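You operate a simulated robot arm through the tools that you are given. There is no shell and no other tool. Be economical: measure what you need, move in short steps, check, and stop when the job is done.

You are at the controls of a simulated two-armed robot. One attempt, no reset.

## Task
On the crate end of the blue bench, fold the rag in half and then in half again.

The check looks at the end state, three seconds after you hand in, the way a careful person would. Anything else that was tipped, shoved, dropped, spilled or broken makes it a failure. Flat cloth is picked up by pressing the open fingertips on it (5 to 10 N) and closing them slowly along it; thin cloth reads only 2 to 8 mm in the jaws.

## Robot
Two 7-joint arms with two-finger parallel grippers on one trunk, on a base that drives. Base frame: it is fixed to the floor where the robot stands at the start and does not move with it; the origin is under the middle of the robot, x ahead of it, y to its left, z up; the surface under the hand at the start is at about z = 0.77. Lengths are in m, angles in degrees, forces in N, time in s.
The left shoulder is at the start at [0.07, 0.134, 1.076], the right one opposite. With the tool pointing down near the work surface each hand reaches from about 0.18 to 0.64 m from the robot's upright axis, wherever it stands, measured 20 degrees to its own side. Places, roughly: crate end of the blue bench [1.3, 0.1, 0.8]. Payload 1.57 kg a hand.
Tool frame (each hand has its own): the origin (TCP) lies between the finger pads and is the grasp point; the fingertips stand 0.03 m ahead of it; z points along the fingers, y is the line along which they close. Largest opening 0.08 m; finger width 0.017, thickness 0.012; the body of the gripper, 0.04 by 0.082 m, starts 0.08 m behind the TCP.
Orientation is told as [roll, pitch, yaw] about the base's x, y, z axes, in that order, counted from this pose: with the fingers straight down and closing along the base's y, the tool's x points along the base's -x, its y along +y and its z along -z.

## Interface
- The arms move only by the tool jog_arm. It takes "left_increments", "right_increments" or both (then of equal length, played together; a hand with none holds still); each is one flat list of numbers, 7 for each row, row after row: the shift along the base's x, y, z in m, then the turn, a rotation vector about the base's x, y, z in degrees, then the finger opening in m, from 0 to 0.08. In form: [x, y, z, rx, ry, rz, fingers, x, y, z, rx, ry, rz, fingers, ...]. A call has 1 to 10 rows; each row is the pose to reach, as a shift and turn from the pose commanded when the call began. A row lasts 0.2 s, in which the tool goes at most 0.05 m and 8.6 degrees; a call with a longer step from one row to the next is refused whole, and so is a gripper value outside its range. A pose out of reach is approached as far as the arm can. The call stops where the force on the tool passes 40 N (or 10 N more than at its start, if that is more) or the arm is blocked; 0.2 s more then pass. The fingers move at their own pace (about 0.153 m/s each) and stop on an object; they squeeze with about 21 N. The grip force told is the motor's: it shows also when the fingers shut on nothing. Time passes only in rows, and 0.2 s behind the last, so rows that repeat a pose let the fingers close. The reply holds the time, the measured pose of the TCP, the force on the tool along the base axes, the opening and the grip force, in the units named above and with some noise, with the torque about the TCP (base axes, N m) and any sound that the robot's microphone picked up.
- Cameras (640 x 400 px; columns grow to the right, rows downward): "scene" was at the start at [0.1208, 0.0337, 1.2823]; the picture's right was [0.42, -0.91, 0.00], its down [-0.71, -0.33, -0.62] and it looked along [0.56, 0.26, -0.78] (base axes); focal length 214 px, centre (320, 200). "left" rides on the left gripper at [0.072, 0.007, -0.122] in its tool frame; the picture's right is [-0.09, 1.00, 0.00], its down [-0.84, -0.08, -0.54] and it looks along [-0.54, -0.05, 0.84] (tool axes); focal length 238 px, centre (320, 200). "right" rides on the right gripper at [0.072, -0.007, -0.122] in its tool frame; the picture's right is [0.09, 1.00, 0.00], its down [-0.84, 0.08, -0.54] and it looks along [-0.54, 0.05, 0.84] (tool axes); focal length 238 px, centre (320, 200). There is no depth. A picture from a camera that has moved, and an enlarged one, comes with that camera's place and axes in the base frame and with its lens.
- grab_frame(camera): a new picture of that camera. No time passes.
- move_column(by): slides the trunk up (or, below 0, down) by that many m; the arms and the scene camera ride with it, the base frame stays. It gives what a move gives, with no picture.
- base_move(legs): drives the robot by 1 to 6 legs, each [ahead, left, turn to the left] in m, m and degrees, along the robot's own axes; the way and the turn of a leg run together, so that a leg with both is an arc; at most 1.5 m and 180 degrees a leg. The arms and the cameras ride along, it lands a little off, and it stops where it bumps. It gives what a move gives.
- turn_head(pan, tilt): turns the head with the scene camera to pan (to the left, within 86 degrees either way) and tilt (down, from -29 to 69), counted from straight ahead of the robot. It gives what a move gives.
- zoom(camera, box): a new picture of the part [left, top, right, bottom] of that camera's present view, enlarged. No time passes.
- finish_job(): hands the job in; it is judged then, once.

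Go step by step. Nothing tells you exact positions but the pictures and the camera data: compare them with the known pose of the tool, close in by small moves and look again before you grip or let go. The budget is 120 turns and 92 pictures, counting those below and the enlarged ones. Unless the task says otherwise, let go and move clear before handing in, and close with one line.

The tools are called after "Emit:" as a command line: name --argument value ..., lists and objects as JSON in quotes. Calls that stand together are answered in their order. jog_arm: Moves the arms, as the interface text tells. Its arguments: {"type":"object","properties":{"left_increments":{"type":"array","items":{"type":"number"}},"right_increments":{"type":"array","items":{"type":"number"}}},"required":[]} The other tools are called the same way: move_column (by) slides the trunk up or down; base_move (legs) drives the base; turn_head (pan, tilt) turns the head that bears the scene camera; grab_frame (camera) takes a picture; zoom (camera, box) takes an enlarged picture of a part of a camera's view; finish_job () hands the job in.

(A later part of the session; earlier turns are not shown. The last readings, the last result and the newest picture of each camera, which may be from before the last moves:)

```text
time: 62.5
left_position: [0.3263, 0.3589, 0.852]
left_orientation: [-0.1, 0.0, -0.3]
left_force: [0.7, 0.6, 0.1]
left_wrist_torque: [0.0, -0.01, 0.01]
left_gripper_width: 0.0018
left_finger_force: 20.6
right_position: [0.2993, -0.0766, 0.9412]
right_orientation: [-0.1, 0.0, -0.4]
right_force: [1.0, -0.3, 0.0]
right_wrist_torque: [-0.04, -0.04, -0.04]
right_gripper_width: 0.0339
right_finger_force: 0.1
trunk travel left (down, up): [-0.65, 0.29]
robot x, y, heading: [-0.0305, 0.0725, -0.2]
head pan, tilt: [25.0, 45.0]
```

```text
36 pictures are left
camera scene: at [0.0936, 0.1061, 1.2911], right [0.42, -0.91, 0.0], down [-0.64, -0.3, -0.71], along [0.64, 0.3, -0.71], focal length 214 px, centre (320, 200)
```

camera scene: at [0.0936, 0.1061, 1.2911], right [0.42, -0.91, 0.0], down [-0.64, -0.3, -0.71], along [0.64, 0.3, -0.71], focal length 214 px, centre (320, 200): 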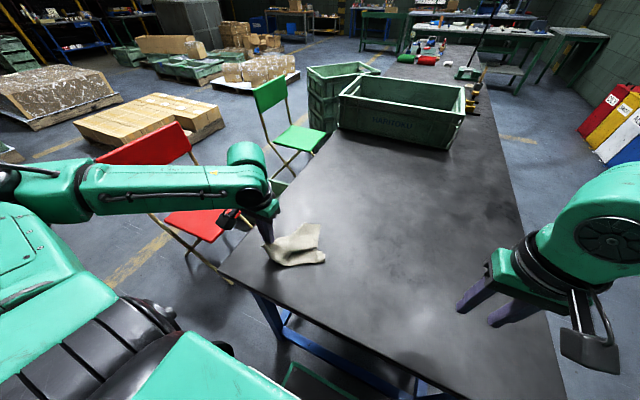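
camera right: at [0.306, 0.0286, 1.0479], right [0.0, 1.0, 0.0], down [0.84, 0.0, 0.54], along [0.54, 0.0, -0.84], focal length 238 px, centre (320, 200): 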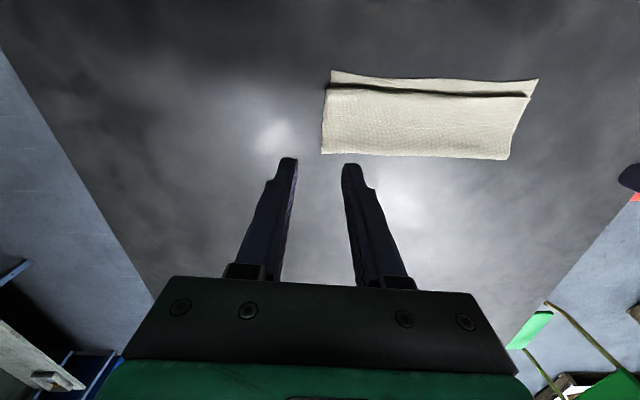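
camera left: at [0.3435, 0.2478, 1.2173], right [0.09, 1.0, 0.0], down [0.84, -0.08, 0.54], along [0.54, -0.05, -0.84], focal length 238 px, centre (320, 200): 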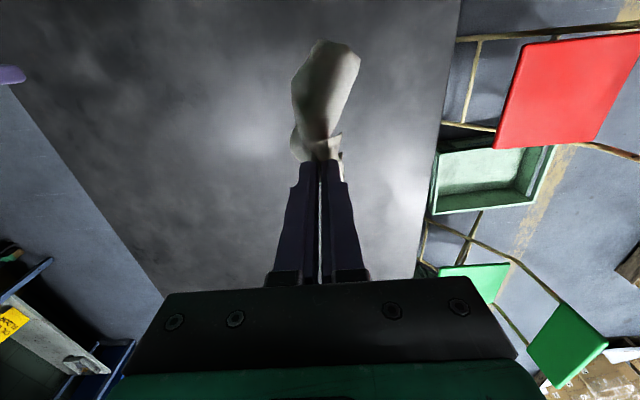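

Emit:
zoom --camera "scene" --box '[240, 205, 352, 275]'

Emit:
zoom --camera "left" --box '[180, 60, 420, 210]'

```text
5.71 times, centred on (296, 240) of scene
camera zoom: at [0.0936, 0.1061, 1.2911], right [0.42, -0.91, 0.0], down [-0.64, -0.3, -0.71], along [0.64, 0.3, -0.71], focal length 1226 px, centre (457, -29)
```

zoom: 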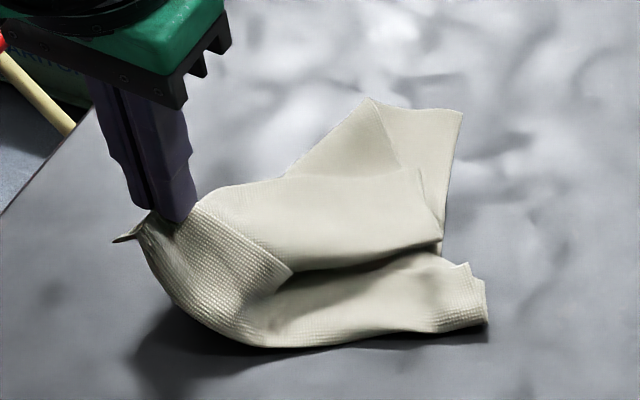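

```text
2.67 times, centred on (300, 135) of left
camera zoom: at [0.2526, 0.3648, 0.9733], right [0.1, 1.0, 0.0], down [0.84, -0.08, 0.54], along [0.54, -0.05, -0.84], focal length 636 px, centre (373, 373)
```

zoom: 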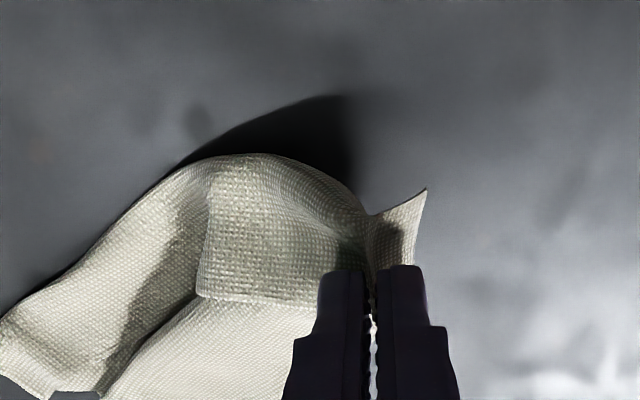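

The rag is crumpled into two lobes with the left hand holding one corner. I'll grip the near lobe's end with the right hand at about (0.366, 0.238), to stretch the cloth between the hands.

Emit:
jog_arm --right_increments '[0.01, 0.04, 0, 0, 0, 0, 0.034, 0.02, 0.08, 0, 0, 0, 0, 0.034, 0.03, 0.12, 0, 0, 0, 0, 0.034, 0.04, 0.16, 0, 0, 0, 0, 0.034, 0.05, 0.2, -0.01, 0, 0, 0, 0.034, 0.058, 0.24, -0.03, 0, 0, 0, 0.034, 0.064, 0.275, -0.06, 0, 0, 0, 0.034, 0.066, 0.308, -0.085, 0, 0, 0, 0.034]'

Emit:
grab_frame --camera "right"

```text
time: 64.3
left_position: [0.3253, 0.36, 0.8506]
left_orientation: [0.0, 0.0, -0.3]
left_force: [-0.5, 1.2, 0.7]
left_wrist_torque: [0.01, 0.02, -0.02]
left_gripper_width: 0.002
left_finger_force: 21.3
right_position: [0.3663, 0.2362, 0.8556]
right_orientation: [-0.2, -0.1, -0.4]
right_force: [-0.5, 0.0, -0.5]
right_wrist_torque: [-0.02, 0.02, -0.01]
right_gripper_width: 0.034
right_finger_force: 0.0
trunk travel left (down, up): [-0.65, 0.29]
robot x, y, heading: [-0.0338, 0.0681, 0.0]
head pan, tilt: [25.0, 45.0]
```

```text
33 pictures are left
camera right: at [0.2953, 0.23, 0.9769], right [-0.09, 1.0, 0.0], down [0.84, 0.07, 0.54], along [0.54, 0.04, -0.84], focal length 238 px, centre (320, 200)
```

right: 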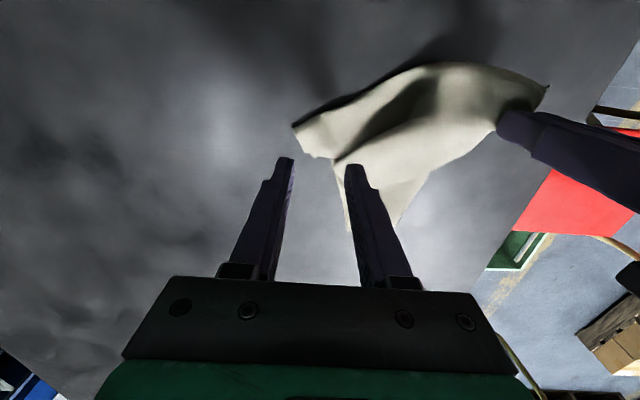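

Emit:
zoom --camera "right" --box '[270, 40, 558, 220]'

```text
2.22 times, centred on (414, 130) of right
camera zoom: at [0.2953, 0.23, 0.9769], right [-0.09, 1.0, 0.0], down [0.84, 0.07, 0.54], along [0.54, 0.04, -0.84], focal length 530 px, centre (111, 356)
```

zoom: 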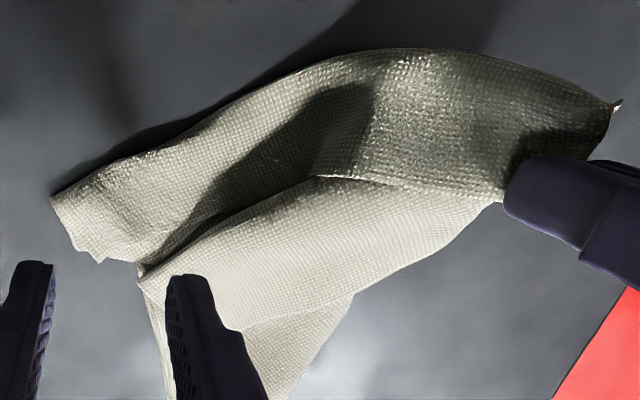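

The near lobe's tip shows what looks like the adjacent corner at (0.355, 0.212)–(0.380, 0.232). I'll pinch just inside it.

Emit:
jog_arm --right_increments '[-0.003, 0.004, -0.02, 0, 0, 0, 0.022, -0.003, 0.004, -0.04, 0, 0, 0, 0.022, -0.003, 0.004, -0.048, 0, 0, 0, 0.022, -0.003, 0.004, -0.053, 0, 0, 0, 0.022]'

```text
time: 65.3
left_position: [0.3244, 0.3587, 0.8502]
left_orientation: [-0.1, -0.1, -0.2]
left_force: [0.3, -0.1, -0.3]
left_wrist_torque: [-0.01, 0.02, -0.02]
left_gripper_width: 0.0019
left_finger_force: 21.0
right_position: [0.3608, 0.2377, 0.8041]
right_orientation: [-0.1, 0.0, -0.4]
right_force: [-1.0, -0.2, 0.4]
right_wrist_torque: [0.02, 0.03, 0.0]
right_gripper_width: 0.0217
right_finger_force: 0.2
trunk travel left (down, up): [-0.65, 0.29]
robot x, y, heading: [-0.0379, 0.0709, -0.3]
head pan, tilt: [25.0, 45.0]
```

Emit:
jog_arm --right_increments '[0, 0, -0.003, 0, 0, 0, 0.022, 0, 0, -0.0035, 0, 0, 0, 0.018, 0, 0, -0.0035, 0, 0, 0, 0.014, 0, 0, -0.0035, 0, 0, 0, 0.01, 0, 0, -0.003, 0, 0, 0, 0.006, 0, 0, -0.002, 0, 0, 0, 0.002, 0, 0, -0.002, 0, 0, 0, 0, 0, 0, -0.002, 0, 0, 0, 0, 0, 0, 0.015, 0, 0, 0, 0, 0, 0, 0.03, 0, 0, 0, 0]'

Emit:
zoom --camera "right" --box '[270, 40, 558, 220]'

```text
time: 67.5
left_position: [0.3255, 0.3583, 0.8515]
left_orientation: [0.1, -0.1, -0.2]
left_force: [0.5, 0.3, 0.3]
left_wrist_torque: [-0.01, -0.01, -0.01]
left_gripper_width: 0.0018
left_finger_force: 21.9
right_position: [0.363, 0.2369, 0.8349]
right_orientation: [-0.1, 0.0, -0.4]
right_force: [-0.2, 0.2, 0.7]
right_wrist_torque: [0.01, 0.01, 0.0]
right_gripper_width: 0.002
right_finger_force: 20.7
trunk travel left (down, up): [-0.65, 0.29]
robot x, y, heading: [-0.0321, 0.0697, -0.3]
head pan, tilt: [25.0, 45.0]
```

```text
2.22 times, centred on (414, 130) of right
camera zoom: at [0.2916, 0.23, 0.9566], right [-0.09, 1.0, 0.0], down [0.84, 0.07, 0.54], along [0.54, 0.04, -0.84], focal length 530 px, centre (111, 356)
```

zoom: 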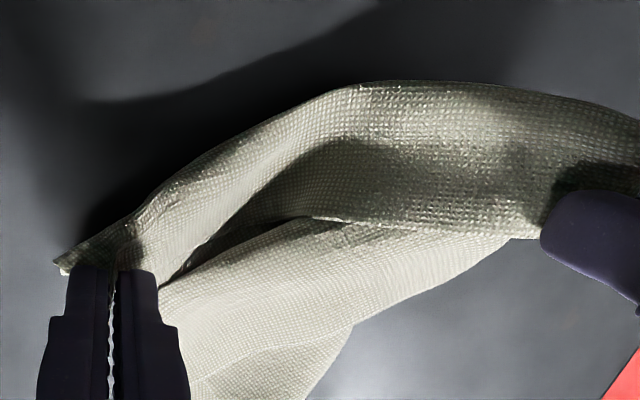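

Gripped. Now lift both hands together off the table and spread them until the cloth is taut.

Emit:
jog_arm --left_increments '[0.01, -0.01, 0.04, 0, 0, 0, 0, 0.02, -0.02, 0.08, 0, 0, 0, 0, 0.03, -0.03, 0.12, 0, 0, 0, 0, 0.04, -0.04, 0.16, 0, 0, 0, 0, 0.05, -0.05, 0.2, 0, 0, 0, 0, 0.06, -0.05, 0.24, 0, 0, 0, 0]' --right_increments '[0.005, -0.012, 0.04, 0, 0, 0, 0, 0.01, -0.025, 0.08, 0, 0, 0, 0, 0.015, -0.04, 0.12, 0, 0, 0, 0, 0.02, -0.055, 0.16, 0, 0, 0, 0, 0.022, -0.07, 0.21, 0, 0, 0, 0, 0.022, -0.08, 0.255, 0, 0, 0, 0]'

Emit:
turn_head --pan 12 --tilt 40

Emit:
grab_frame --camera "scene"

```text
refused: row 5 steps farther than a row can; nothing moved
```

```text
time: 68.3
left_position: [0.3259, 0.3586, 0.8497]
left_orientation: [0.0, -0.1, -0.2]
left_force: [-0.3, -0.1, 0.4]
left_wrist_torque: [0.02, -0.01, 0.02]
left_gripper_width: 0.0017
left_finger_force: 20.6
right_position: [0.363, 0.2372, 0.8339]
right_orientation: [0.0, -0.1, -0.4]
right_force: [0.2, -0.3, -0.2]
right_wrist_torque: [0.01, 0.03, 0.04]
right_gripper_width: 0.002
right_finger_force: 21.4
trunk travel left (down, up): [-0.65, 0.29]
robot x, y, heading: [-0.0293, 0.0739, -0.2]
head pan, tilt: [12.0, 40.0]
```

```text
30 pictures are left
camera scene: at [0.1025, 0.0904, 1.2984], right [0.21, -0.98, 0.0], down [-0.63, -0.13, -0.77], along [0.75, 0.16, -0.64], focal length 214 px, centre (320, 200)
```

scene: 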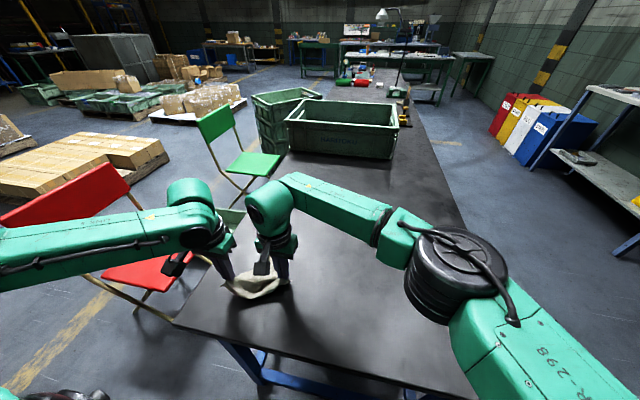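

A step was too long and the lift was refused; I'll repeat it with shorter steps.

Emit:
jog_arm --left_increments '[0.01, -0.01, 0.035, 0, 0, 0, 0, 0.02, -0.02, 0.07, 0, 0, 0, 0, 0.03, -0.03, 0.105, 0, 0, 0, 0, 0.04, -0.04, 0.14, 0, 0, 0, 0, 0.05, -0.05, 0.175, 0, 0, 0, 0, 0.06, -0.05, 0.21, 0, 0, 0, 0, 0.06, -0.05, 0.24, 0, 0, 0, 0]' --right_increments '[0.004, -0.012, 0.035, 0, 0, 0, 0, 0.008, -0.025, 0.07, 0, 0, 0, 0, 0.012, -0.038, 0.11, 0, 0, 0, 0, 0.016, -0.05, 0.15, 0, 0, 0, 0, 0.02, -0.062, 0.19, 0, 0, 0, 0, 0.022, -0.075, 0.225, 0, 0, 0, 0, 0.022, -0.08, 0.255, 0, 0, 0, 0]'

Emit:
zoom --camera "scene" --box '[160, 120, 416, 280]'

```text
time: 69.9
left_position: [0.3842, 0.3096, 1.0899]
left_orientation: [-0.1, -0.1, -0.2]
left_force: [0.9, -0.4, -0.5]
left_wrist_torque: [0.01, -0.02, 0.04]
left_gripper_width: 0.002
left_finger_force: 20.7
right_position: [0.3808, 0.1556, 1.0897]
right_orientation: [-0.2, -0.1, -0.2]
right_force: [-0.5, -0.1, -0.6]
right_wrist_torque: [0.01, -0.06, 0.01]
right_gripper_width: 0.002
right_finger_force: 20.6
trunk travel left (down, up): [-0.65, 0.29]
robot x, y, heading: [-0.0337, 0.0729, -0.1]
head pan, tilt: [12.0, 40.0]
```

```text
2.50 times, centred on (288, 200) of scene
camera zoom: at [0.1011, 0.09, 1.2985], right [0.2, -0.98, 0.0], down [-0.63, -0.13, -0.77], along [0.75, 0.16, -0.64], focal length 536 px, centre (400, 200)
```

zoom: 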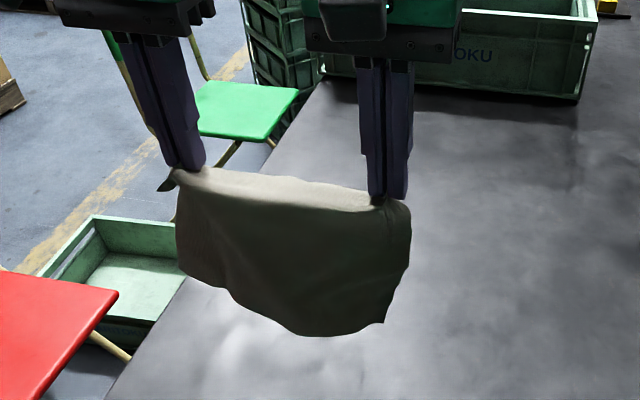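

Excellent: the rag hangs from one edge between the hands. I'll spread slowly until taut.

Emit:
jog_arm --left_increments '[0, 0.004, 0, 0, 0, 0, 0, 0, 0.008, 0, 0, 0, 0, 0]' --right_increments '[0, -0.006, 0, 0, 0, 0, 0, 0, -0.012, 0, 0, 0, 0, 0]'

Emit:
zoom --camera "scene" --box '[200, 160, 360, 260]'

```text
time: 70.5
left_position: [0.3849, 0.3165, 1.091]
left_orientation: [-0.1, -0.1, -0.3]
left_force: [-1.2, -24.5, 0.0]
left_wrist_torque: [-0.74, 0.05, 0.08]
left_gripper_width: 0.0021
left_finger_force: 20.4
right_position: [0.3825, 0.146, 1.0901]
right_orientation: [0.2, -0.1, -0.1]
right_force: [0.8, 25.1, 0.0]
right_wrist_torque: [0.75, -0.05, -0.14]
right_gripper_width: 0.002
right_finger_force: 20.8
trunk travel left (down, up): [-0.65, 0.29]
robot x, y, heading: [-0.0332, 0.0703, -0.3]
head pan, tilt: [12.0, 40.0]
```

```text
4.00 times, centred on (280, 210) of scene
camera zoom: at [0.1021, 0.0901, 1.2985], right [0.2, -0.98, 0.0], down [-0.63, -0.13, -0.77], along [0.75, 0.16, -0.64], focal length 858 px, centre (480, 160)
```

zoom: 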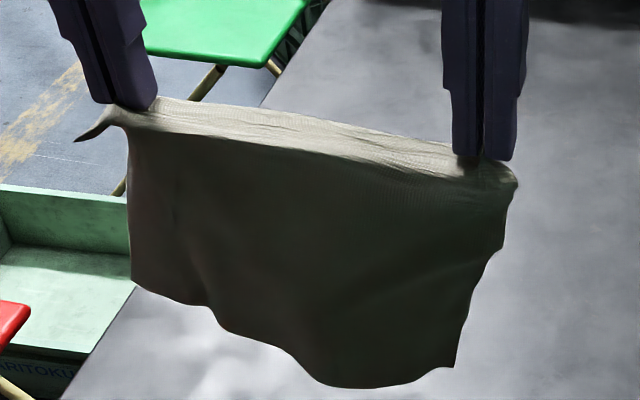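

Taut (25 N), so I back off a few mm. Next I'll step the base back and lower until the bottom edge touches, to lay the rag flat away from me.

Emit:
jog_arm --left_increments '[0, -0.003, 0, 0, 0, 0, 0, 0, -0.005, 0, 0, 0, 0, 0]' --right_increments '[0, 0.003, 0, 0, 0, 0, 0, 0, 0.005, 0, 0, 0, 0, 0]'

Emit:
base_move --legs '[[-0.05, -0.06, 0]]'

Emit:
jog_arm --left_increments '[0, 0, -0.03, 0, 0, 0, 0, 0, 0, -0.06, 0, 0, 0, 0, 0, 0, -0.09, 0, 0, 0, 0, 0, 0, -0.11, 0, 0, 0, 0, 0.01, 0, -0.125, 0, 0, 0, 0, 0.025, 0, -0.14, 0, 0, 0, 0, 0.04, 0, -0.155, 0, 0, 0, 0, 0.05, 0, -0.165, 0, 0, 0, 0]' --right_increments '[0, 0, -0.03, 0, 0, 0, 0, 0, 0, -0.06, 0, 0, 0, 0, 0, 0, -0.09, 0, 0, 0, 0, 0, 0, -0.11, 0, 0, 0, 0, 0.01, 0, -0.125, 0, 0, 0, 0, 0.025, 0, -0.14, 0, 0, 0, 0, 0.04, 0, -0.155, 0, 0, 0, 0, 0.05, 0, -0.165, 0, 0, 0, 0]'

```text
time: 71.1
left_position: [0.384, 0.3122, 1.0911]
left_orientation: [0.1, -0.1, -0.1]
left_force: [-0.1, -6.8, -0.1]
left_wrist_torque: [-0.21, -0.01, 0.02]
left_gripper_width: 0.0022
left_finger_force: 20.9
right_position: [0.3843, 0.1485, 1.0884]
right_orientation: [-0.1, -0.1, -0.5]
right_force: [-0.5, 5.9, -0.2]
right_wrist_torque: [0.15, -0.02, -0.06]
right_gripper_width: 0.0021
right_finger_force: 21.0
trunk travel left (down, up): [-0.65, 0.29]
robot x, y, heading: [-0.0336, 0.0711, -0.0]
head pan, tilt: [12.0, 40.0]
```

```text
time: 72.1
left_position: [0.3371, 0.2535, 1.0897]
left_orientation: [-0.1, -0.1, -0.2]
left_force: [-0.4, -4.2, 0.3]
left_wrist_torque: [-0.12, 0.02, 0.0]
left_gripper_width: 0.002
left_finger_force: 20.9
right_position: [0.3368, 0.0917, 1.0891]
right_orientation: [-0.1, 0.0, -0.4]
right_force: [1.0, 3.7, 0.5]
right_wrist_torque: [0.14, -0.01, -0.1]
right_gripper_width: 0.0015
right_finger_force: 20.9
trunk travel left (down, up): [-0.65, 0.29]
robot x, y, heading: [-0.0831, 0.0102, -0.3]
head pan, tilt: [12.0, 40.0]
```

```text
time: 73.9
left_position: [0.3881, 0.2532, 0.9248]
left_orientation: [0.0, -0.1, -0.2]
left_force: [-0.2, -4.4, 0.4]
left_wrist_torque: [-0.13, 0.01, -0.01]
left_gripper_width: 0.0017
left_finger_force: 21.0
right_position: [0.3866, 0.0916, 0.9242]
right_orientation: [-0.1, 0.0, -0.4]
right_force: [0.6, 4.9, -0.6]
right_wrist_torque: [0.16, 0.02, -0.09]
right_gripper_width: 0.0018
right_finger_force: 20.4
trunk travel left (down, up): [-0.65, 0.29]
robot x, y, heading: [-0.0782, 0.0138, -0.1]
head pan, tilt: [12.0, 40.0]
```

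Working well, both hands still hold. I continue laying: base ahead with stepwise lowering.

Emit:
base_move --legs '[[0.05, 0, 0]]'

Emit:
jog_arm --left_increments '[0.01, 0, -0.015, 0, 0, 0, 0, 0.02, 0, -0.03, 0, 0, 0, 0, 0.03, 0, -0.045, 0, 0, 0, 0, 0.04, 0, -0.06, 0, 0, 0, 0]' --right_increments '[0.01, 0, -0.015, 0, 0, 0, 0, 0.02, 0, -0.03, 0, 0, 0, 0, 0.03, 0, -0.045, 0, 0, 0, 0, 0.04, 0, -0.06, 0, 0, 0, 0]'

Emit:
base_move --legs '[[0.04, 0, 0]]'

Emit:
jog_arm --left_increments '[0.003, 0, -0.015, 0, 0, 0, 0, 0.005, 0, -0.03, 0, 0, 0, 0, 0.008, 0, -0.045, 0, 0, 0, 0, 0.01, 0, -0.055, 0, 0, 0, 0]' --right_increments '[0.003, 0, -0.015, 0, 0, 0, 0, 0.005, 0, -0.03, 0, 0, 0, 0, 0.008, 0, -0.045, 0, 0, 0, 0, 0.01, 0, -0.055, 0, 0, 0, 0]'

Emit:
grab_frame --camera "right"

Emit:
grab_frame --camera "left"

```text
time: 74.8
left_position: [0.4362, 0.2532, 0.9255]
left_orientation: [0.0, -0.2, -0.2]
left_force: [-0.4, -3.8, 0.4]
left_wrist_torque: [-0.09, 0.01, 0.04]
left_gripper_width: 0.0016
left_finger_force: 20.7
right_position: [0.4349, 0.0912, 0.9255]
right_orientation: [-0.1, 0.0, -0.3]
right_force: [0.5, 4.4, -0.1]
right_wrist_torque: [0.11, -0.04, -0.06]
right_gripper_width: 0.0019
right_finger_force: 21.1
trunk travel left (down, up): [-0.65, 0.29]
robot x, y, heading: [-0.0302, 0.0091, 0.0]
head pan, tilt: [12.0, 40.0]
```

```text
time: 75.8
left_position: [0.48, 0.2532, 0.8636]
left_orientation: [-0.1, -0.1, -0.2]
left_force: [0.1, -4.5, 0.0]
left_wrist_torque: [-0.11, 0.0, -0.01]
left_gripper_width: 0.0018
left_finger_force: 20.9
right_position: [0.4773, 0.0913, 0.8637]
right_orientation: [-0.1, -0.1, -0.3]
right_force: [0.7, 4.1, 0.4]
right_wrist_torque: [0.11, 0.02, 0.02]
right_gripper_width: 0.0018
right_finger_force: 21.1
trunk travel left (down, up): [-0.65, 0.29]
robot x, y, heading: [-0.0284, 0.0122, -0.5]
head pan, tilt: [12.0, 40.0]
```

```text
time: 76.7
left_position: [0.5173, 0.2524, 0.8661]
left_orientation: [0.0, -0.2, -0.1]
left_force: [-0.3, -3.9, -0.5]
left_wrist_torque: [-0.13, 0.0, 0.01]
left_gripper_width: 0.0018
left_finger_force: 21.3
right_position: [0.514, 0.0901, 0.8658]
right_orientation: [-0.1, -0.3, -0.3]
right_force: [0.5, 4.2, 0.5]
right_wrist_torque: [0.1, -0.04, -0.03]
right_gripper_width: 0.0019
right_finger_force: 21.2
trunk travel left (down, up): [-0.65, 0.29]
robot x, y, heading: [0.0068, 0.0095, -0.3]
head pan, tilt: [12.0, 40.0]
```

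```text
time: 77.7
left_position: [0.5283, 0.2533, 0.8111]
left_orientation: [-0.1, -0.1, -0.1]
left_force: [-0.3, -4.7, -0.1]
left_wrist_torque: [-0.18, -0.01, 0.0]
left_gripper_width: 0.0018
left_finger_force: 21.0
right_position: [0.5254, 0.0908, 0.8102]
right_orientation: [-0.2, 0.0, -0.3]
right_force: [0.6, 3.6, 0.2]
right_wrist_torque: [0.14, 0.0, -0.02]
right_gripper_width: 0.0022
right_finger_force: 21.2
trunk travel left (down, up): [-0.65, 0.29]
robot x, y, heading: [0.0111, 0.011, -0.2]
head pan, tilt: [12.0, 40.0]
```

```text
27 pictures are left
camera right: at [0.4541, 0.0835, 0.9311], right [-0.09, 1.0, 0.0], down [0.84, 0.07, 0.54], along [0.54, 0.05, -0.84], focal length 238 px, centre (320, 200)
```

right: 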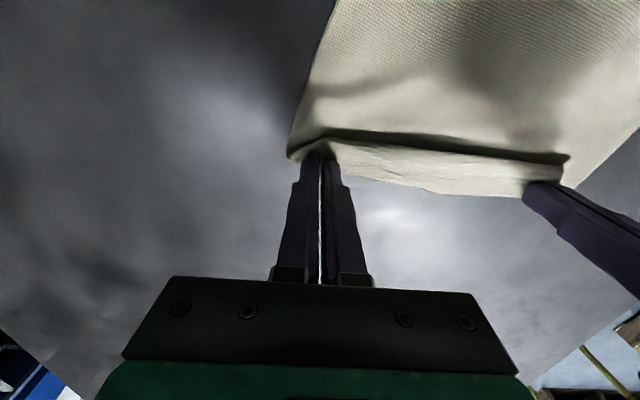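

```text
26 pictures are left
camera left: at [0.4557, 0.2593, 0.933], right [0.09, 1.0, 0.0], down [0.84, -0.08, 0.54], along [0.54, -0.05, -0.84], focal length 238 px, centre (320, 200)
```

left: 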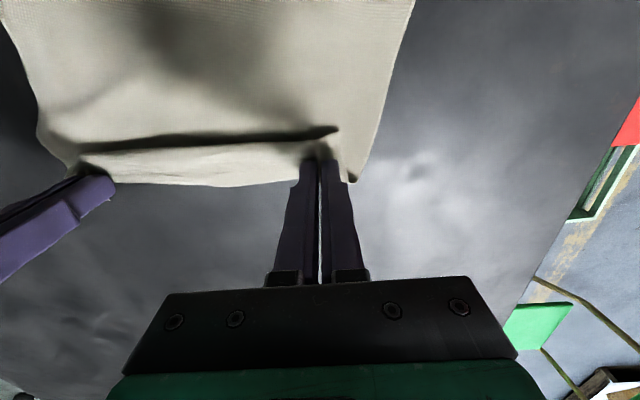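

The rag lies flat, with its held edge outward on the far side. I lower the last mm, open, and lift away.

Emit:
jog_arm --left_increments '[0.004, 0, -0.005, 0, 0, 0, 0, 0.004, 0.0, -0.006, 0, 0, 0, 0, 0.004, 0, -0.006, 0, 0, 0, 0.008, 0.004, 0, -0.006, 0, 0, 0, 0.016, 0.004, 0, -0.003, 0, 0, 0, 0.02, 0.004, 0, 0.02, 0, 0, 0, 0.02, 0.004, 0, 0.06, 0, 0, 0, 0.02, -0.02, 0, 0.1, 0, 0, 0, 0.02]' --right_increments '[0.004, 0, -0.005, 0, 0, 0, 0, 0.004, 0.0, -0.006, 0, 0, 0, 0, 0.004, 0, -0.006, 0, 0, 0, 0.008, 0.004, 0, -0.006, 0, 0, 0, 0.016, 0.004, 0, -0.003, 0, 0, 0, 0.02, 0.004, 0, 0.02, 0, 0, 0, 0.02, 0.004, 0, 0.06, 0, 0, 0, 0.02, -0.02, 0, 0.1, 0, 0, 0, 0.02]'

Emit:
turn_head --pan 12 --tilt 55

Emit:
grab_frame --camera "scene"

```text
time: 79.5
left_position: [0.5088, 0.252, 0.9143]
left_orientation: [0.0, -0.2, -0.1]
left_force: [-0.5, 0.4, 0.5]
left_wrist_torque: [0.05, 0.0, 0.04]
left_gripper_width: 0.02
left_finger_force: 0.1
right_position: [0.5012, 0.0915, 0.9121]
right_orientation: [-0.2, -0.2, -0.3]
right_force: [-0.1, -1.4, 0.0]
right_wrist_torque: [-0.01, -0.04, 0.01]
right_gripper_width: 0.0201
right_finger_force: 0.1
trunk travel left (down, up): [-0.65, 0.29]
robot x, y, heading: [0.0118, 0.0113, -0.2]
head pan, tilt: [12.0, 40.0]
```

```text
time: 80.3
left_position: [0.5121, 0.2525, 0.9108]
left_orientation: [0.0, 0.0, -0.1]
left_force: [0.2, -0.7, 0.5]
left_wrist_torque: [0.04, -0.01, -0.03]
left_gripper_width: 0.0203
left_finger_force: 0.0
right_position: [0.5052, 0.0924, 0.9101]
right_orientation: [-0.1, 0.0, -0.3]
right_force: [0.3, 0.1, 0.5]
right_wrist_torque: [0.02, 0.03, 0.03]
right_gripper_width: 0.0203
right_finger_force: 0.0
trunk travel left (down, up): [-0.65, 0.29]
robot x, y, heading: [0.0093, 0.0129, -0.0]
head pan, tilt: [12.0, 55.0]
```

```text
25 pictures are left
camera scene: at [0.1326, 0.0283, 1.2777], right [0.21, -0.98, 0.0], down [-0.8, -0.17, -0.57], along [0.56, 0.12, -0.82], focal length 214 px, centre (320, 200)
```

scene: 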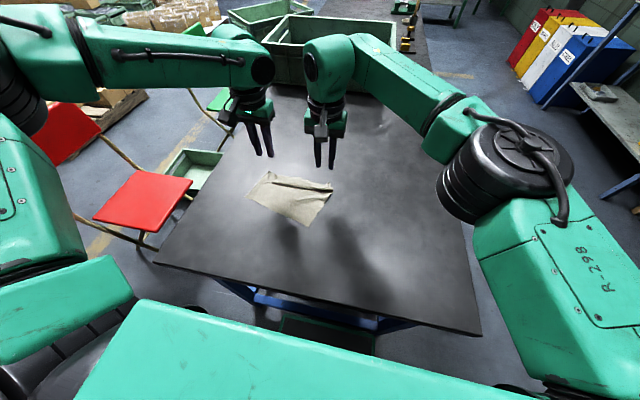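

Emit:
zoom --camera "scene" --box '[232, 163, 344, 233]'

```text
5.71 times, centred on (288, 198) of scene
camera zoom: at [0.1326, 0.0283, 1.2777], right [0.21, -0.98, 0.0], down [-0.8, -0.17, -0.57], along [0.56, 0.12, -0.82], focal length 1226 px, centre (503, 211)
```

zoom: 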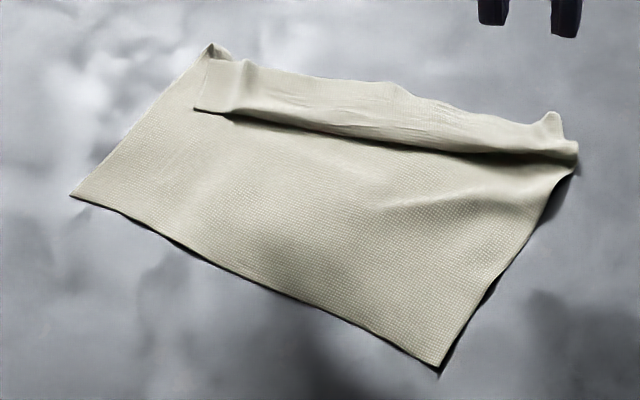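

Now it's flat except for a hem on the far edge. The near edge is clean, with corners at about (0.443, 0.319) and (0.387, 0.112). I'll grip those corners flush with yaw −15° and hang the rag so the hem drops open.

Emit:
jog_arm --left_increments '[-0.017, 0.01, 0, 0, 0, -4, 0.02, -0.034, 0.02, -0.02, 0, 0, -8, 0.02, -0.051, 0.03, -0.05, 0, 0, -12, 0.02, -0.068, 0.0415, -0.081, 0, 0, -15, 0.02]' --right_increments '[-0.026, 0.01, 0, 0, 0, -4, 0.02, -0.052, 0.02, -0.02, 0, 0, -8, 0.02, -0.078, 0.03, -0.05, 0, 0, -12, 0.02, -0.104, 0.041, -0.08, 0, 0, -15, 0.02]'

Emit:
zoom --camera "left" --box '[200, 80, 440, 230]'

Emit:
zoom --camera "right" --box '[200, 80, 440, 230]'

```text
time: 81.3
left_position: [0.4416, 0.2939, 0.8298]
left_orientation: [-0.1, -0.3, -15.2]
left_force: [0.7, 0.2, 0.2]
left_wrist_torque: [0.02, 0.0, -0.03]
left_gripper_width: 0.0199
left_finger_force: 0.0
right_position: [0.4035, 0.1334, 0.8299]
right_orientation: [-0.1, 0.1, -15.4]
right_force: [-0.6, -0.4, 0.5]
right_wrist_torque: [0.03, -0.03, -0.01]
right_gripper_width: 0.0202
right_finger_force: 0.1
trunk travel left (down, up): [-0.65, 0.29]
robot x, y, heading: [0.0066, 0.0135, -0.1]
head pan, tilt: [12.0, 55.0]
```

```text
2.67 times, centred on (320, 155) of left
camera zoom: at [0.3717, 0.3185, 0.9518], right [0.35, 0.94, 0.0], down [0.79, -0.29, 0.54], along [0.51, -0.19, -0.84], focal length 636 px, centre (320, 320)
```

zoom: 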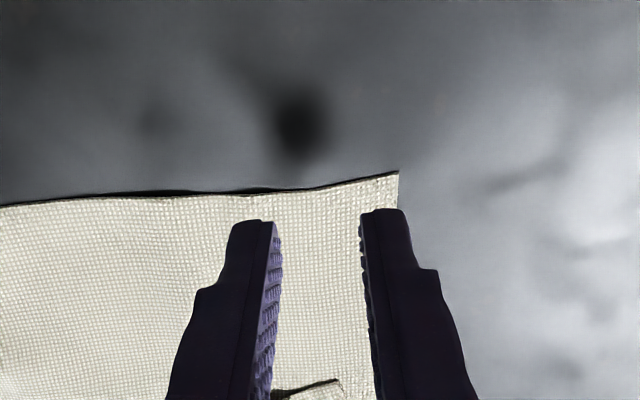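

```text
2.67 times, centred on (320, 155) of right
camera zoom: at [0.333, 0.1457, 0.9513], right [0.18, 0.98, 0.0], down [0.83, -0.15, 0.54], along [0.53, -0.1, -0.84], focal length 636 px, centre (320, 320)
```

zoom: 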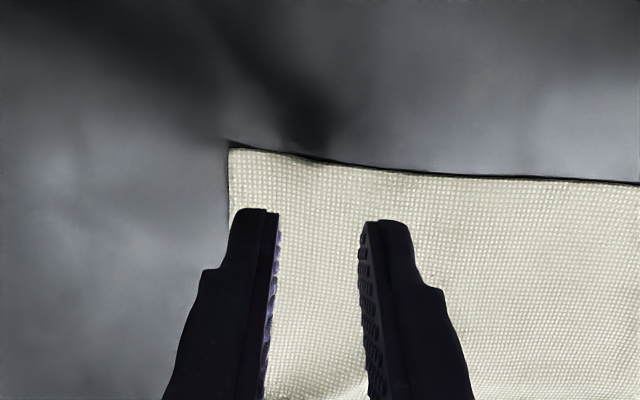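

Both alignments are good; small corrections, then lower to press.

Emit:
jog_arm --left_increments '[0.004, -0.001, -0.01, 0, 0, 0, 0.02, 0.004, -0.001, -0.02, 0, 0, 0, 0.02, 0.004, -0.001, -0.026, 0, 0, 0, 0.02, 0.004, -0.001, -0.0295, 0, 0, 0, 0.02]' --right_increments '[-0.004, -0.003, -0.01, 0, 0, 0, 0.02, -0.004, -0.003, -0.02, 0, 0, 0, 0.02, -0.004, -0.003, -0.026, 0, 0, 0, 0.02, -0.004, -0.003, -0.0295, 0, 0, 0, 0.02]'

```text
time: 82.3
left_position: [0.4444, 0.2922, 0.8009]
left_orientation: [0.1, -0.4, -15.2]
left_force: [1.4, 1.1, 9.8]
left_wrist_torque: [0.05, -0.04, -0.01]
left_gripper_width: 0.02
left_finger_force: 0.1
right_position: [0.3971, 0.128, 0.8019]
right_orientation: [0.0, -0.1, -15.3]
right_force: [0.6, 0.1, 3.7]
right_wrist_torque: [0.01, -0.06, 0.03]
right_gripper_width: 0.0201
right_finger_force: 0.0
trunk travel left (down, up): [-0.65, 0.29]
robot x, y, heading: [0.0104, 0.0162, -0.4]
head pan, tilt: [12.0, 55.0]
```

Emit:
jog_arm --left_increments '[0, 0, 0, 0, 0, 0, 0.018, 0, 0, 0, 0, 0, 0, 0.015, 0, 0, 0, 0, 0, 0, 0.012, 0, 0, 0, 0, 0, 0, 0.009, 0, 0, 0.0004, 0, 0, 0, 0.006, 0, 0, 0.0008, 0, 0, 0, 0.003, 0, 0, 0.001, 0, 0, 0, 0, 0, 0, 0.001, 0, 0, 0, 0, 0, 0, 0.01, 0, 0, 0, 0, 0, 0, 0.025, 0, 0, 0, 0]' --right_increments '[0, 0, -0.0012, 0, 0, 0, 0.018, 0, 0, -0.0012, 0, 0, 0, 0.015, 0, 0, -0.0012, 0, 0, 0, 0.012, 0, 0, -0.0012, 0, 0, 0, 0.009, 0, 0, -0.0008, 0, 0, 0, 0.006, 0, 0, -0.0004, 0, 0, 0, 0.003, 0, 0, 0, 0, 0, 0, 0, 0, 0, 0, 0, 0, 0, 0, 0, 0, 0.01, 0, 0, 0, 0, 0, 0, 0.025, 0, 0, 0, 0]'

Emit:
zoom --camera "left" --box '[80, 30, 464, 270]'

```text
time: 84.5
left_position: [0.4446, 0.293, 0.8251]
left_orientation: [0.0, 0.0, -15.2]
left_force: [0.3, -0.1, 0.3]
left_wrist_torque: [0.0, 0.0, 0.02]
left_gripper_width: 0.001
left_finger_force: 20.8
right_position: [0.3972, 0.1297, 0.8263]
right_orientation: [-0.1, -0.1, -15.2]
right_force: [0.4, -0.2, 0.5]
right_wrist_torque: [0.03, 0.01, 0.02]
right_gripper_width: 0.0
right_finger_force: 21.6
trunk travel left (down, up): [-0.65, 0.29]
robot x, y, heading: [0.0091, 0.0132, -0.1]
head pan, tilt: [12.0, 55.0]
```

```text
1.67 times, centred on (272, 150) of left
camera zoom: at [0.3746, 0.3175, 0.9478], right [0.35, 0.94, 0.0], down [0.79, -0.29, 0.54], along [0.51, -0.19, -0.84], focal length 397 px, centre (400, 283)
```

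zoom: 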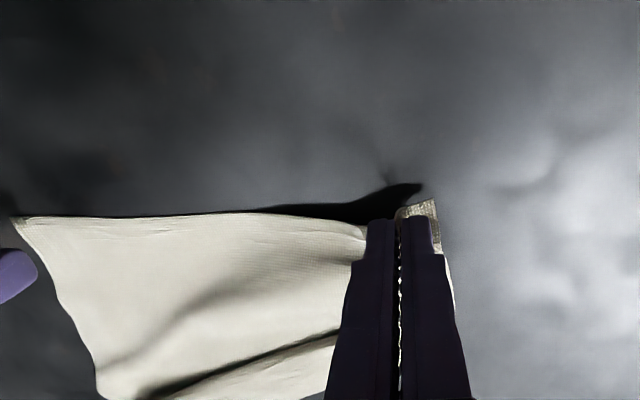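

The left holds; the right slipped. I'll retry the right with a wider opening and firmer press.

Emit:
jog_arm --right_increments '[0.002, 0.004, 0.0, 0, 0, 0, 0.02, 0.003, 0.006, 0.0, 0, 0, 0, 0.03, 0.003, 0.006, -0.012, 0, 0, 0, 0.03, 0.003, 0.006, -0.022, 0, 0, 0, 0.03, 0.003, 0.006, -0.0265, 0, 0, 0, 0.03]'

```text
time: 85.7
left_position: [0.4424, 0.2925, 0.8252]
left_orientation: [0.0, -0.3, -15.3]
left_force: [-0.2, 0.6, -0.4]
left_wrist_torque: [-0.01, -0.05, -0.02]
left_gripper_width: 0.0011
left_finger_force: 21.3
right_position: [0.4005, 0.1353, 0.8016]
right_orientation: [0.2, -0.1, -15.3]
right_force: [3.3, 0.5, 13.6]
right_wrist_torque: [-0.03, -0.06, 0.0]
right_gripper_width: 0.0297
right_finger_force: 0.1
trunk travel left (down, up): [-0.65, 0.29]
robot x, y, heading: [0.0142, 0.0116, -0.1]
head pan, tilt: [12.0, 55.0]
```

Emit:
jog_arm --right_increments '[0, 0, 0.0004, 0, 0, 0, 0.027, 0, 0, 0.0004, 0, 0, 0, 0.023, 0, 0, 0.0004, 0, 0, 0, 0.019, 0, 0, 0.0004, 0, 0, 0, 0.015, 0, 0, 0.0004, 0, 0, 0, 0.011, 0, 0, 0.0006, 0, 0, 0, 0.007, 0, 0, 0.0008, 0, 0, 0, 0.003, 0, 0, 0.001, 0, 0, 0, 0, 0, 0, 0.001, 0, 0, 0, 0, 0, 0, 0.022, 0, 0, 0, 0]'

Emit:
zoom --camera "right" --box '[200, 80, 520, 280]'

```text
time: 87.9
left_position: [0.4454, 0.2932, 0.824]
left_orientation: [0.1, -0.1, -15.1]
left_force: [0.0, -0.4, -0.2]
left_wrist_torque: [-0.04, 0.02, 0.02]
left_gripper_width: 0.001
left_finger_force: 21.2
right_position: [0.4019, 0.1354, 0.82]
right_orientation: [-0.2, 0.0, -15.3]
right_force: [0.1, 0.0, -0.2]
right_wrist_torque: [0.05, 0.03, 0.01]
right_gripper_width: 0.0019
right_finger_force: 20.7
trunk travel left (down, up): [-0.65, 0.29]
robot x, y, heading: [0.0091, 0.0126, -0.2]
head pan, tilt: [12.0, 55.0]
```

```text
2.00 times, centred on (360, 180) of right
camera zoom: at [0.3318, 0.1476, 0.9414], right [0.17, 0.98, 0.0], down [0.83, -0.14, 0.54], along [0.53, -0.1, -0.84], focal length 477 px, centre (240, 240)
```

zoom: 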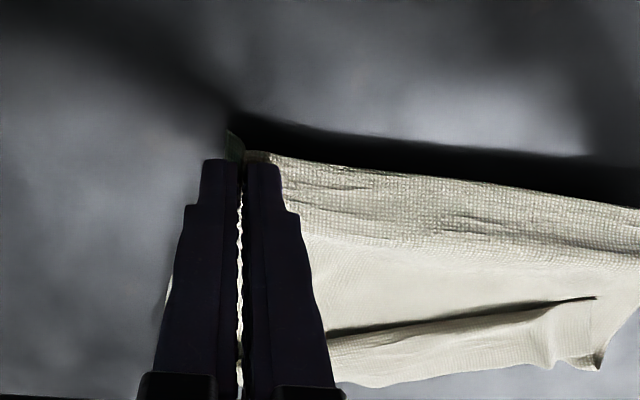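

Both corners of the clean edge are held. Lifting to hang the rag and squaring the edge to the y axis.

Emit:
jog_arm --left_increments '[-0.003, 0, 0.034, 0, 0, 2, 0, -0.006, 0, 0.068, 0, 0, 4, 0, -0.009, 0, 0.102, 0, 0, 6, 0, -0.012, 0, 0.136, 0, 0, 8, 0, -0.015, 0, 0.17, 0, 0, 10, 0, -0.018, 0, 0.204, 0, 0, 12, 0, -0.021, 0, 0.238, 0, 0, 14, 0, -0.023, 0, 0.266, 0, 0, 15, 0]' --right_increments '[0.003, 0, 0.034, 0, 0, 2, 0, 0.006, 0, 0.068, 0, 0, 4, 0, 0.009, 0, 0.102, 0, 0, 6, 0, 0.012, 0, 0.136, 0, 0, 8, 0, 0.015, 0, 0.17, 0, 0, 10, 0, 0.018, 0, 0.204, 0, 0, 12, 0, 0.02, 0, 0.238, 0, 0, 14, 0, 0.02, 0, 0.27, 0, 0, 15, 0]'

Emit:
turn_head --pan 15 --tilt 40

Emit:
zoom --camera "scene" --box '[200, 100, 456, 260]'

```text
time: 89.7
left_position: [0.4217, 0.2948, 1.0915]
left_orientation: [0.1, -0.2, -0.1]
left_force: [-0.4, 0.4, -0.8]
left_wrist_torque: [0.01, -0.01, 0.0]
left_gripper_width: 0.0009
left_finger_force: 20.6
right_position: [0.4222, 0.1346, 1.092]
right_orientation: [-0.1, -0.1, -0.2]
right_force: [0.2, -1.1, 0.5]
right_wrist_torque: [-0.01, 0.0, -0.01]
right_gripper_width: 0.0018
right_finger_force: 20.7
trunk travel left (down, up): [-0.65, 0.29]
robot x, y, heading: [0.0136, 0.0129, -0.1]
head pan, tilt: [12.0, 55.0]
```

```text
time: 90.5
left_position: [0.4238, 0.2951, 1.0894]
left_orientation: [0.0, -0.1, -0.1]
left_force: [-0.8, 0.0, 0.2]
left_wrist_torque: [-0.02, 0.02, -0.01]
left_gripper_width: 0.0009
left_finger_force: 21.1
right_position: [0.4243, 0.1344, 1.0911]
right_orientation: [-0.1, 0.0, -0.3]
right_force: [0.0, 0.0, 0.7]
right_wrist_torque: [-0.02, -0.03, -0.04]
right_gripper_width: 0.0022
right_finger_force: 20.7
trunk travel left (down, up): [-0.65, 0.29]
robot x, y, heading: [0.0048, 0.0118, -0.1]
head pan, tilt: [15.0, 40.0]
```

```text
2.50 times, centred on (328, 180) of scene
camera zoom: at [0.1437, 0.0352, 1.2983], right [0.26, -0.97, 0.0], down [-0.62, -0.16, -0.77], along [0.74, 0.2, -0.64], focal length 536 px, centre (300, 250)
```

zoom: 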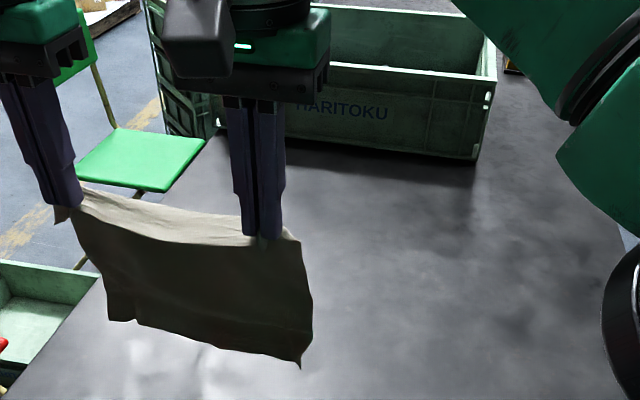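

Emit:
zoom --camera "scene" --box '[220, 170, 348, 250]'

Emit:
grab_frame --camera "right"

```text
5.00 times, centred on (284, 210) of scene
camera zoom: at [0.1437, 0.0352, 1.2983], right [0.26, -0.97, 0.0], down [-0.62, -0.16, -0.77], along [0.74, 0.2, -0.64], focal length 1072 px, centre (500, 150)
```

zoom: 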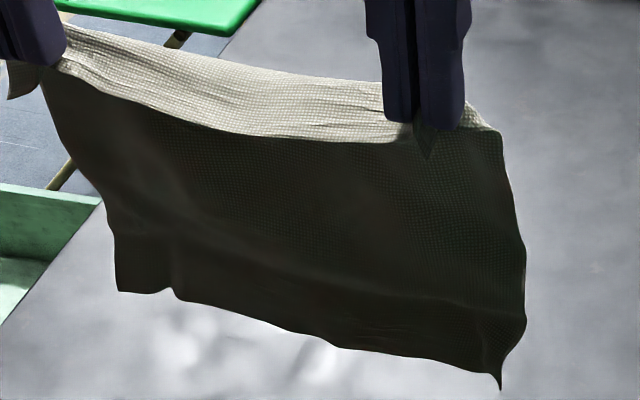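

```text
17 pictures are left
camera right: at [0.3522, 0.1292, 1.2126], right [-0.09, 1.0, 0.0], down [0.84, 0.07, 0.54], along [0.54, 0.05, -0.84], focal length 238 px, centre (320, 200)
```

right: 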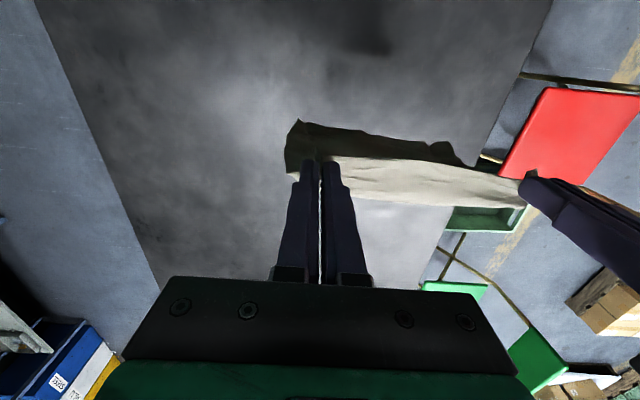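

The bottom edge hangs ~3–4 cm short of the full length, so the hem may still cling on the far side. I'll shake the rag briskly to free it.

Emit:
jog_arm --left_increments '[0, 0, 0.045, 0, 0, 0, 0, 0, 0, 0, 0, 0, 0, 0, 0, 0, 0.045, 0, 0, 0, 0, 0, 0, 0, 0, 0, 0, 0, -0.045, 0, 0, 0, 0, 0, 0, 0, 0, 0, 0, 0, 0, 0, -0.045, 0, 0, 0, 0, 0, 0, 0, 0, 0, 0, 0, 0, 0, 0, 0, 0, 0, 0, 0, 0]' --right_increments '[0, 0, 0.045, 0, 0, 0, 0, 0, 0, 0, 0, 0, 0, 0, 0, 0, 0.045, 0, 0, 0, 0, 0, 0, 0, 0, 0, 0, 0, -0.045, 0, 0, 0, 0, 0, 0, 0, 0, 0, 0, 0, 0, 0, -0.045, 0, 0, 0, 0, 0, 0, 0, 0, 0, 0, 0, 0, 0, 0, 0, 0, 0, 0, 0, 0]'

Emit:
zoom --camera "scene" --box '[220, 170, 348, 250]'

```text
time: 92.5
left_position: [0.4226, 0.2949, 1.0894]
left_orientation: [-0.1, -0.1, -0.4]
left_force: [1.2, 0.1, -0.1]
left_wrist_torque: [-0.04, -0.01, -0.04]
left_gripper_width: 0.0011
left_finger_force: 20.6
right_position: [0.4212, 0.1347, 1.0906]
right_orientation: [0.0, -0.1, -0.3]
right_force: [-1.6, 0.4, -1.0]
right_wrist_torque: [-0.01, -0.01, -0.03]
right_gripper_width: 0.0017
right_finger_force: 21.2
right hand out of reach, approached as far as the arm can: row 1, 3
trunk travel left (down, up): [-0.65, 0.29]
robot x, y, heading: [0.0064, 0.0123, -0.2]
head pan, tilt: [15.0, 40.0]
```

```text
5.00 times, centred on (284, 210) of scene
camera zoom: at [0.1446, 0.0353, 1.2983], right [0.26, -0.97, 0.0], down [-0.62, -0.16, -0.77], along [0.74, 0.2, -0.64], focal length 1072 px, centre (500, 150)
```

zoom: 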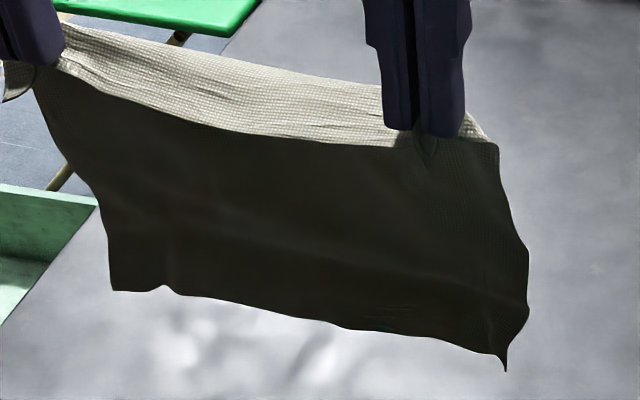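

The shape suggests just a residual curl. I'll now lay the lower half: lower until the bottom edge touches, then move away while lowering.

Emit:
jog_arm --left_increments '[-0.003, 0, -0.034, 0, 0, 0, 0, -0.007, 0, -0.068, 0, 0, 0, 0, -0.012, 0, -0.1, 0, 0, 0, 0, -0.015, 0, -0.125, 0, 0, 0, 0, -0.01, 0, -0.14, 0, 0, 0, 0, 0.005, 0, -0.155, 0, 0, 0, 0, 0.025, 0, -0.17, 0, 0, 0, 0, 0.045, 0, -0.182, 0, 0, 0, 0, 0.065, 0, -0.192, 0, 0, 0, 0, 0.085, 0, -0.2, 0, 0, 0, 0]' --right_increments '[-0.003, 0, -0.034, 0, 0, 0, 0, -0.007, 0, -0.068, 0, 0, 0, 0, -0.012, 0, -0.1, 0, 0, 0, 0, -0.015, 0, -0.125, 0, 0, 0, 0, -0.01, 0, -0.14, 0, 0, 0, 0, 0.005, 0, -0.155, 0, 0, 0, 0, 0.025, 0, -0.17, 0, 0, 0, 0, 0.045, 0, -0.182, 0, 0, 0, 0, 0.065, 0, -0.192, 0, 0, 0, 0, 0.085, 0, -0.2, 0, 0, 0, 0]'

Emit:
grab_frame --camera "right"

```text
time: 94.7
left_position: [0.5078, 0.2931, 0.8887]
left_orientation: [-0.1, 0.1, -0.1]
left_force: [-0.1, 0.4, 0.1]
left_wrist_torque: [-0.01, 0.0, -0.01]
left_gripper_width: 0.0012
left_finger_force: 20.6
right_position: [0.5066, 0.1356, 0.8889]
right_orientation: [0.0, -0.1, -0.2]
right_force: [-0.7, -0.1, -0.2]
right_wrist_torque: [-0.04, 0.02, 0.02]
right_gripper_width: 0.0019
right_finger_force: 20.9
trunk travel left (down, up): [-0.65, 0.29]
robot x, y, heading: [0.0112, 0.0094, -0.2]
head pan, tilt: [15.0, 40.0]
```

```text
15 pictures are left
camera right: at [0.4353, 0.1284, 1.0118], right [-0.09, 1.0, 0.0], down [0.84, 0.07, 0.54], along [0.54, 0.05, -0.84], focal length 238 px, centre (320, 200)
```

right: 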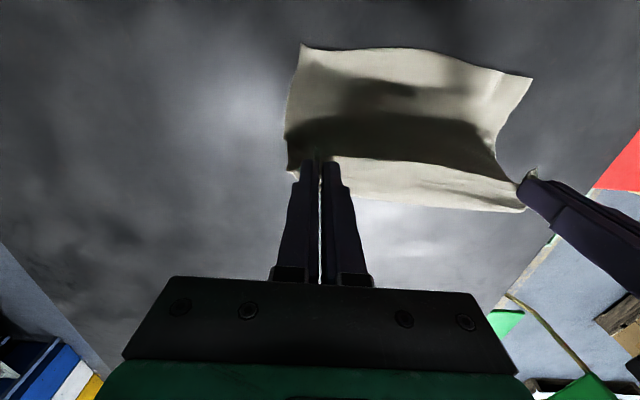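

The lower half lies clean and full width, its edge at x≈0.437 (y 0.114–0.323). Now I bring the held edge back over it.

Emit:
jog_arm --left_increments '[-0.0175, 0.002, -0.014, 0, 0, 0, 0, -0.0375, 0.004, -0.034, 0, 0, 0, 0, -0.0525, 0.004, -0.054, 0, 0, 0, 0, -0.06, 0.004, -0.07, 0, 0, 0, 0]' --right_increments '[-0.0175, 0.002, -0.014, 0, 0, 0, 0, -0.0375, 0.004, -0.034, 0, 0, 0, 0, -0.0525, 0.004, -0.054, 0, 0, 0, 0, -0.06, 0.004, -0.07, 0, 0, 0, 0]'

Emit:
grab_frame --camera "right"

```text
time: 95.7
left_position: [0.4464, 0.2973, 0.8205]
left_orientation: [0.1, -0.1, -0.2]
left_force: [0.7, 0.1, 1.1]
left_wrist_torque: [0.01, 0.01, -0.01]
left_gripper_width: 0.0011
left_finger_force: 21.1
right_position: [0.4471, 0.1403, 0.82]
right_orientation: [-0.1, 0.0, -0.3]
right_force: [-1.0, -0.2, -0.2]
right_wrist_torque: [0.03, 0.0, -0.04]
right_gripper_width: 0.0017
right_finger_force: 21.0
trunk travel left (down, up): [-0.65, 0.29]
robot x, y, heading: [0.0067, 0.0092, -0.3]
head pan, tilt: [15.0, 40.0]
```

```text
14 pictures are left
camera right: at [0.376, 0.1326, 0.9421], right [-0.09, 1.0, 0.0], down [0.84, 0.07, 0.54], along [0.54, 0.05, -0.84], focal length 238 px, centre (320, 200)
```

right: 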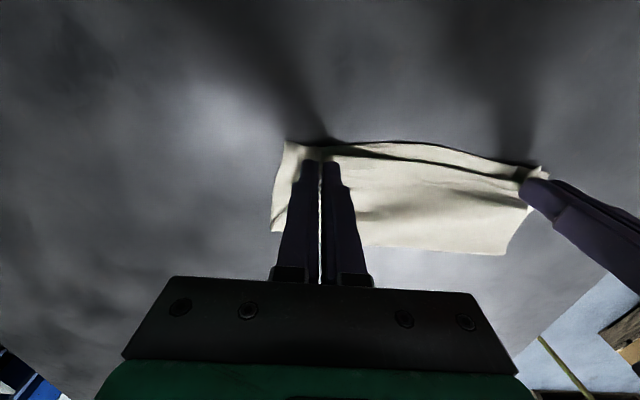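

Edges coincide nearly perfectly. Lowering, releasing, lifting clear.

Emit:
jog_arm --left_increments '[-0.003, 0, -0.008, 0, 0, 0, 0, -0.004, 0, -0.015, 0, 0, 0, 0, -0.004, 0, -0.015, 0, 0, 0, 0.006, -0.004, 0, -0.015, 0, 0, 0, 0.014, -0.004, 0, -0.013, 0, 0, 0, 0.018, -0.004, 0, 0.01, 0, 0, 0, 0.018, -0.004, 0.01, 0.05, 0, 0, 0, 0.018, -0.004, 0.03, 0.09, 0, 0, 0, 0.018]' --right_increments '[-0.003, 0, -0.008, 0, 0, 0, 0, -0.004, 0, -0.015, 0, 0, 0, 0, -0.004, 0, -0.015, 0, 0, 0, 0.006, -0.004, 0, -0.015, 0, 0, 0, 0.014, -0.004, 0, -0.013, 0, 0, 0, 0.018, -0.004, 0, 0.01, 0, 0, 0, 0.018, -0.004, -0.01, 0.05, 0, 0, 0, 0.018, -0.004, -0.03, 0.09, 0, 0, 0, 0.018]'

Emit:
zoom --camera "right" --box '[260, 60, 580, 260]'

```text
time: 97.5
left_position: [0.4397, 0.3265, 0.9121]
left_orientation: [0.0, -0.1, -0.2]
left_force: [0.3, 0.5, 0.0]
left_wrist_torque: [0.02, -0.02, -0.01]
left_gripper_width: 0.018
left_finger_force: 0.0
right_position: [0.4397, 0.1069, 0.9127]
right_orientation: [-0.1, -0.1, -0.4]
right_force: [0.5, -0.5, 0.4]
right_wrist_torque: [0.01, -0.02, -0.03]
right_gripper_width: 0.0178
right_finger_force: 0.1
trunk travel left (down, up): [-0.65, 0.29]
robot x, y, heading: [0.0068, 0.0119, -0.0]
head pan, tilt: [15.0, 40.0]
```

```text
2.00 times, centred on (420, 160) of right
camera zoom: at [0.3691, 0.1004, 1.0339], right [-0.09, 1.0, 0.0], down [0.84, 0.07, 0.54], along [0.54, 0.05, -0.84], focal length 477 px, centre (120, 280)
```

zoom: 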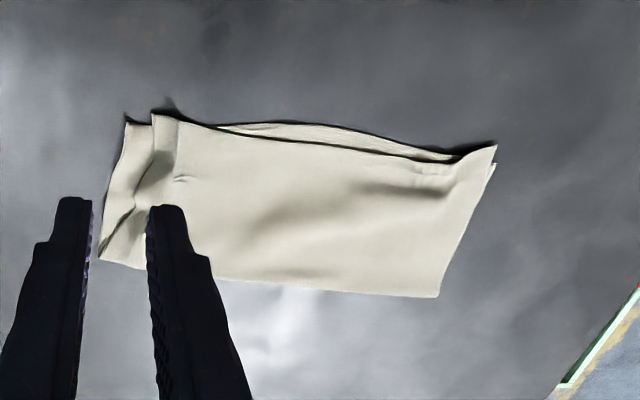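

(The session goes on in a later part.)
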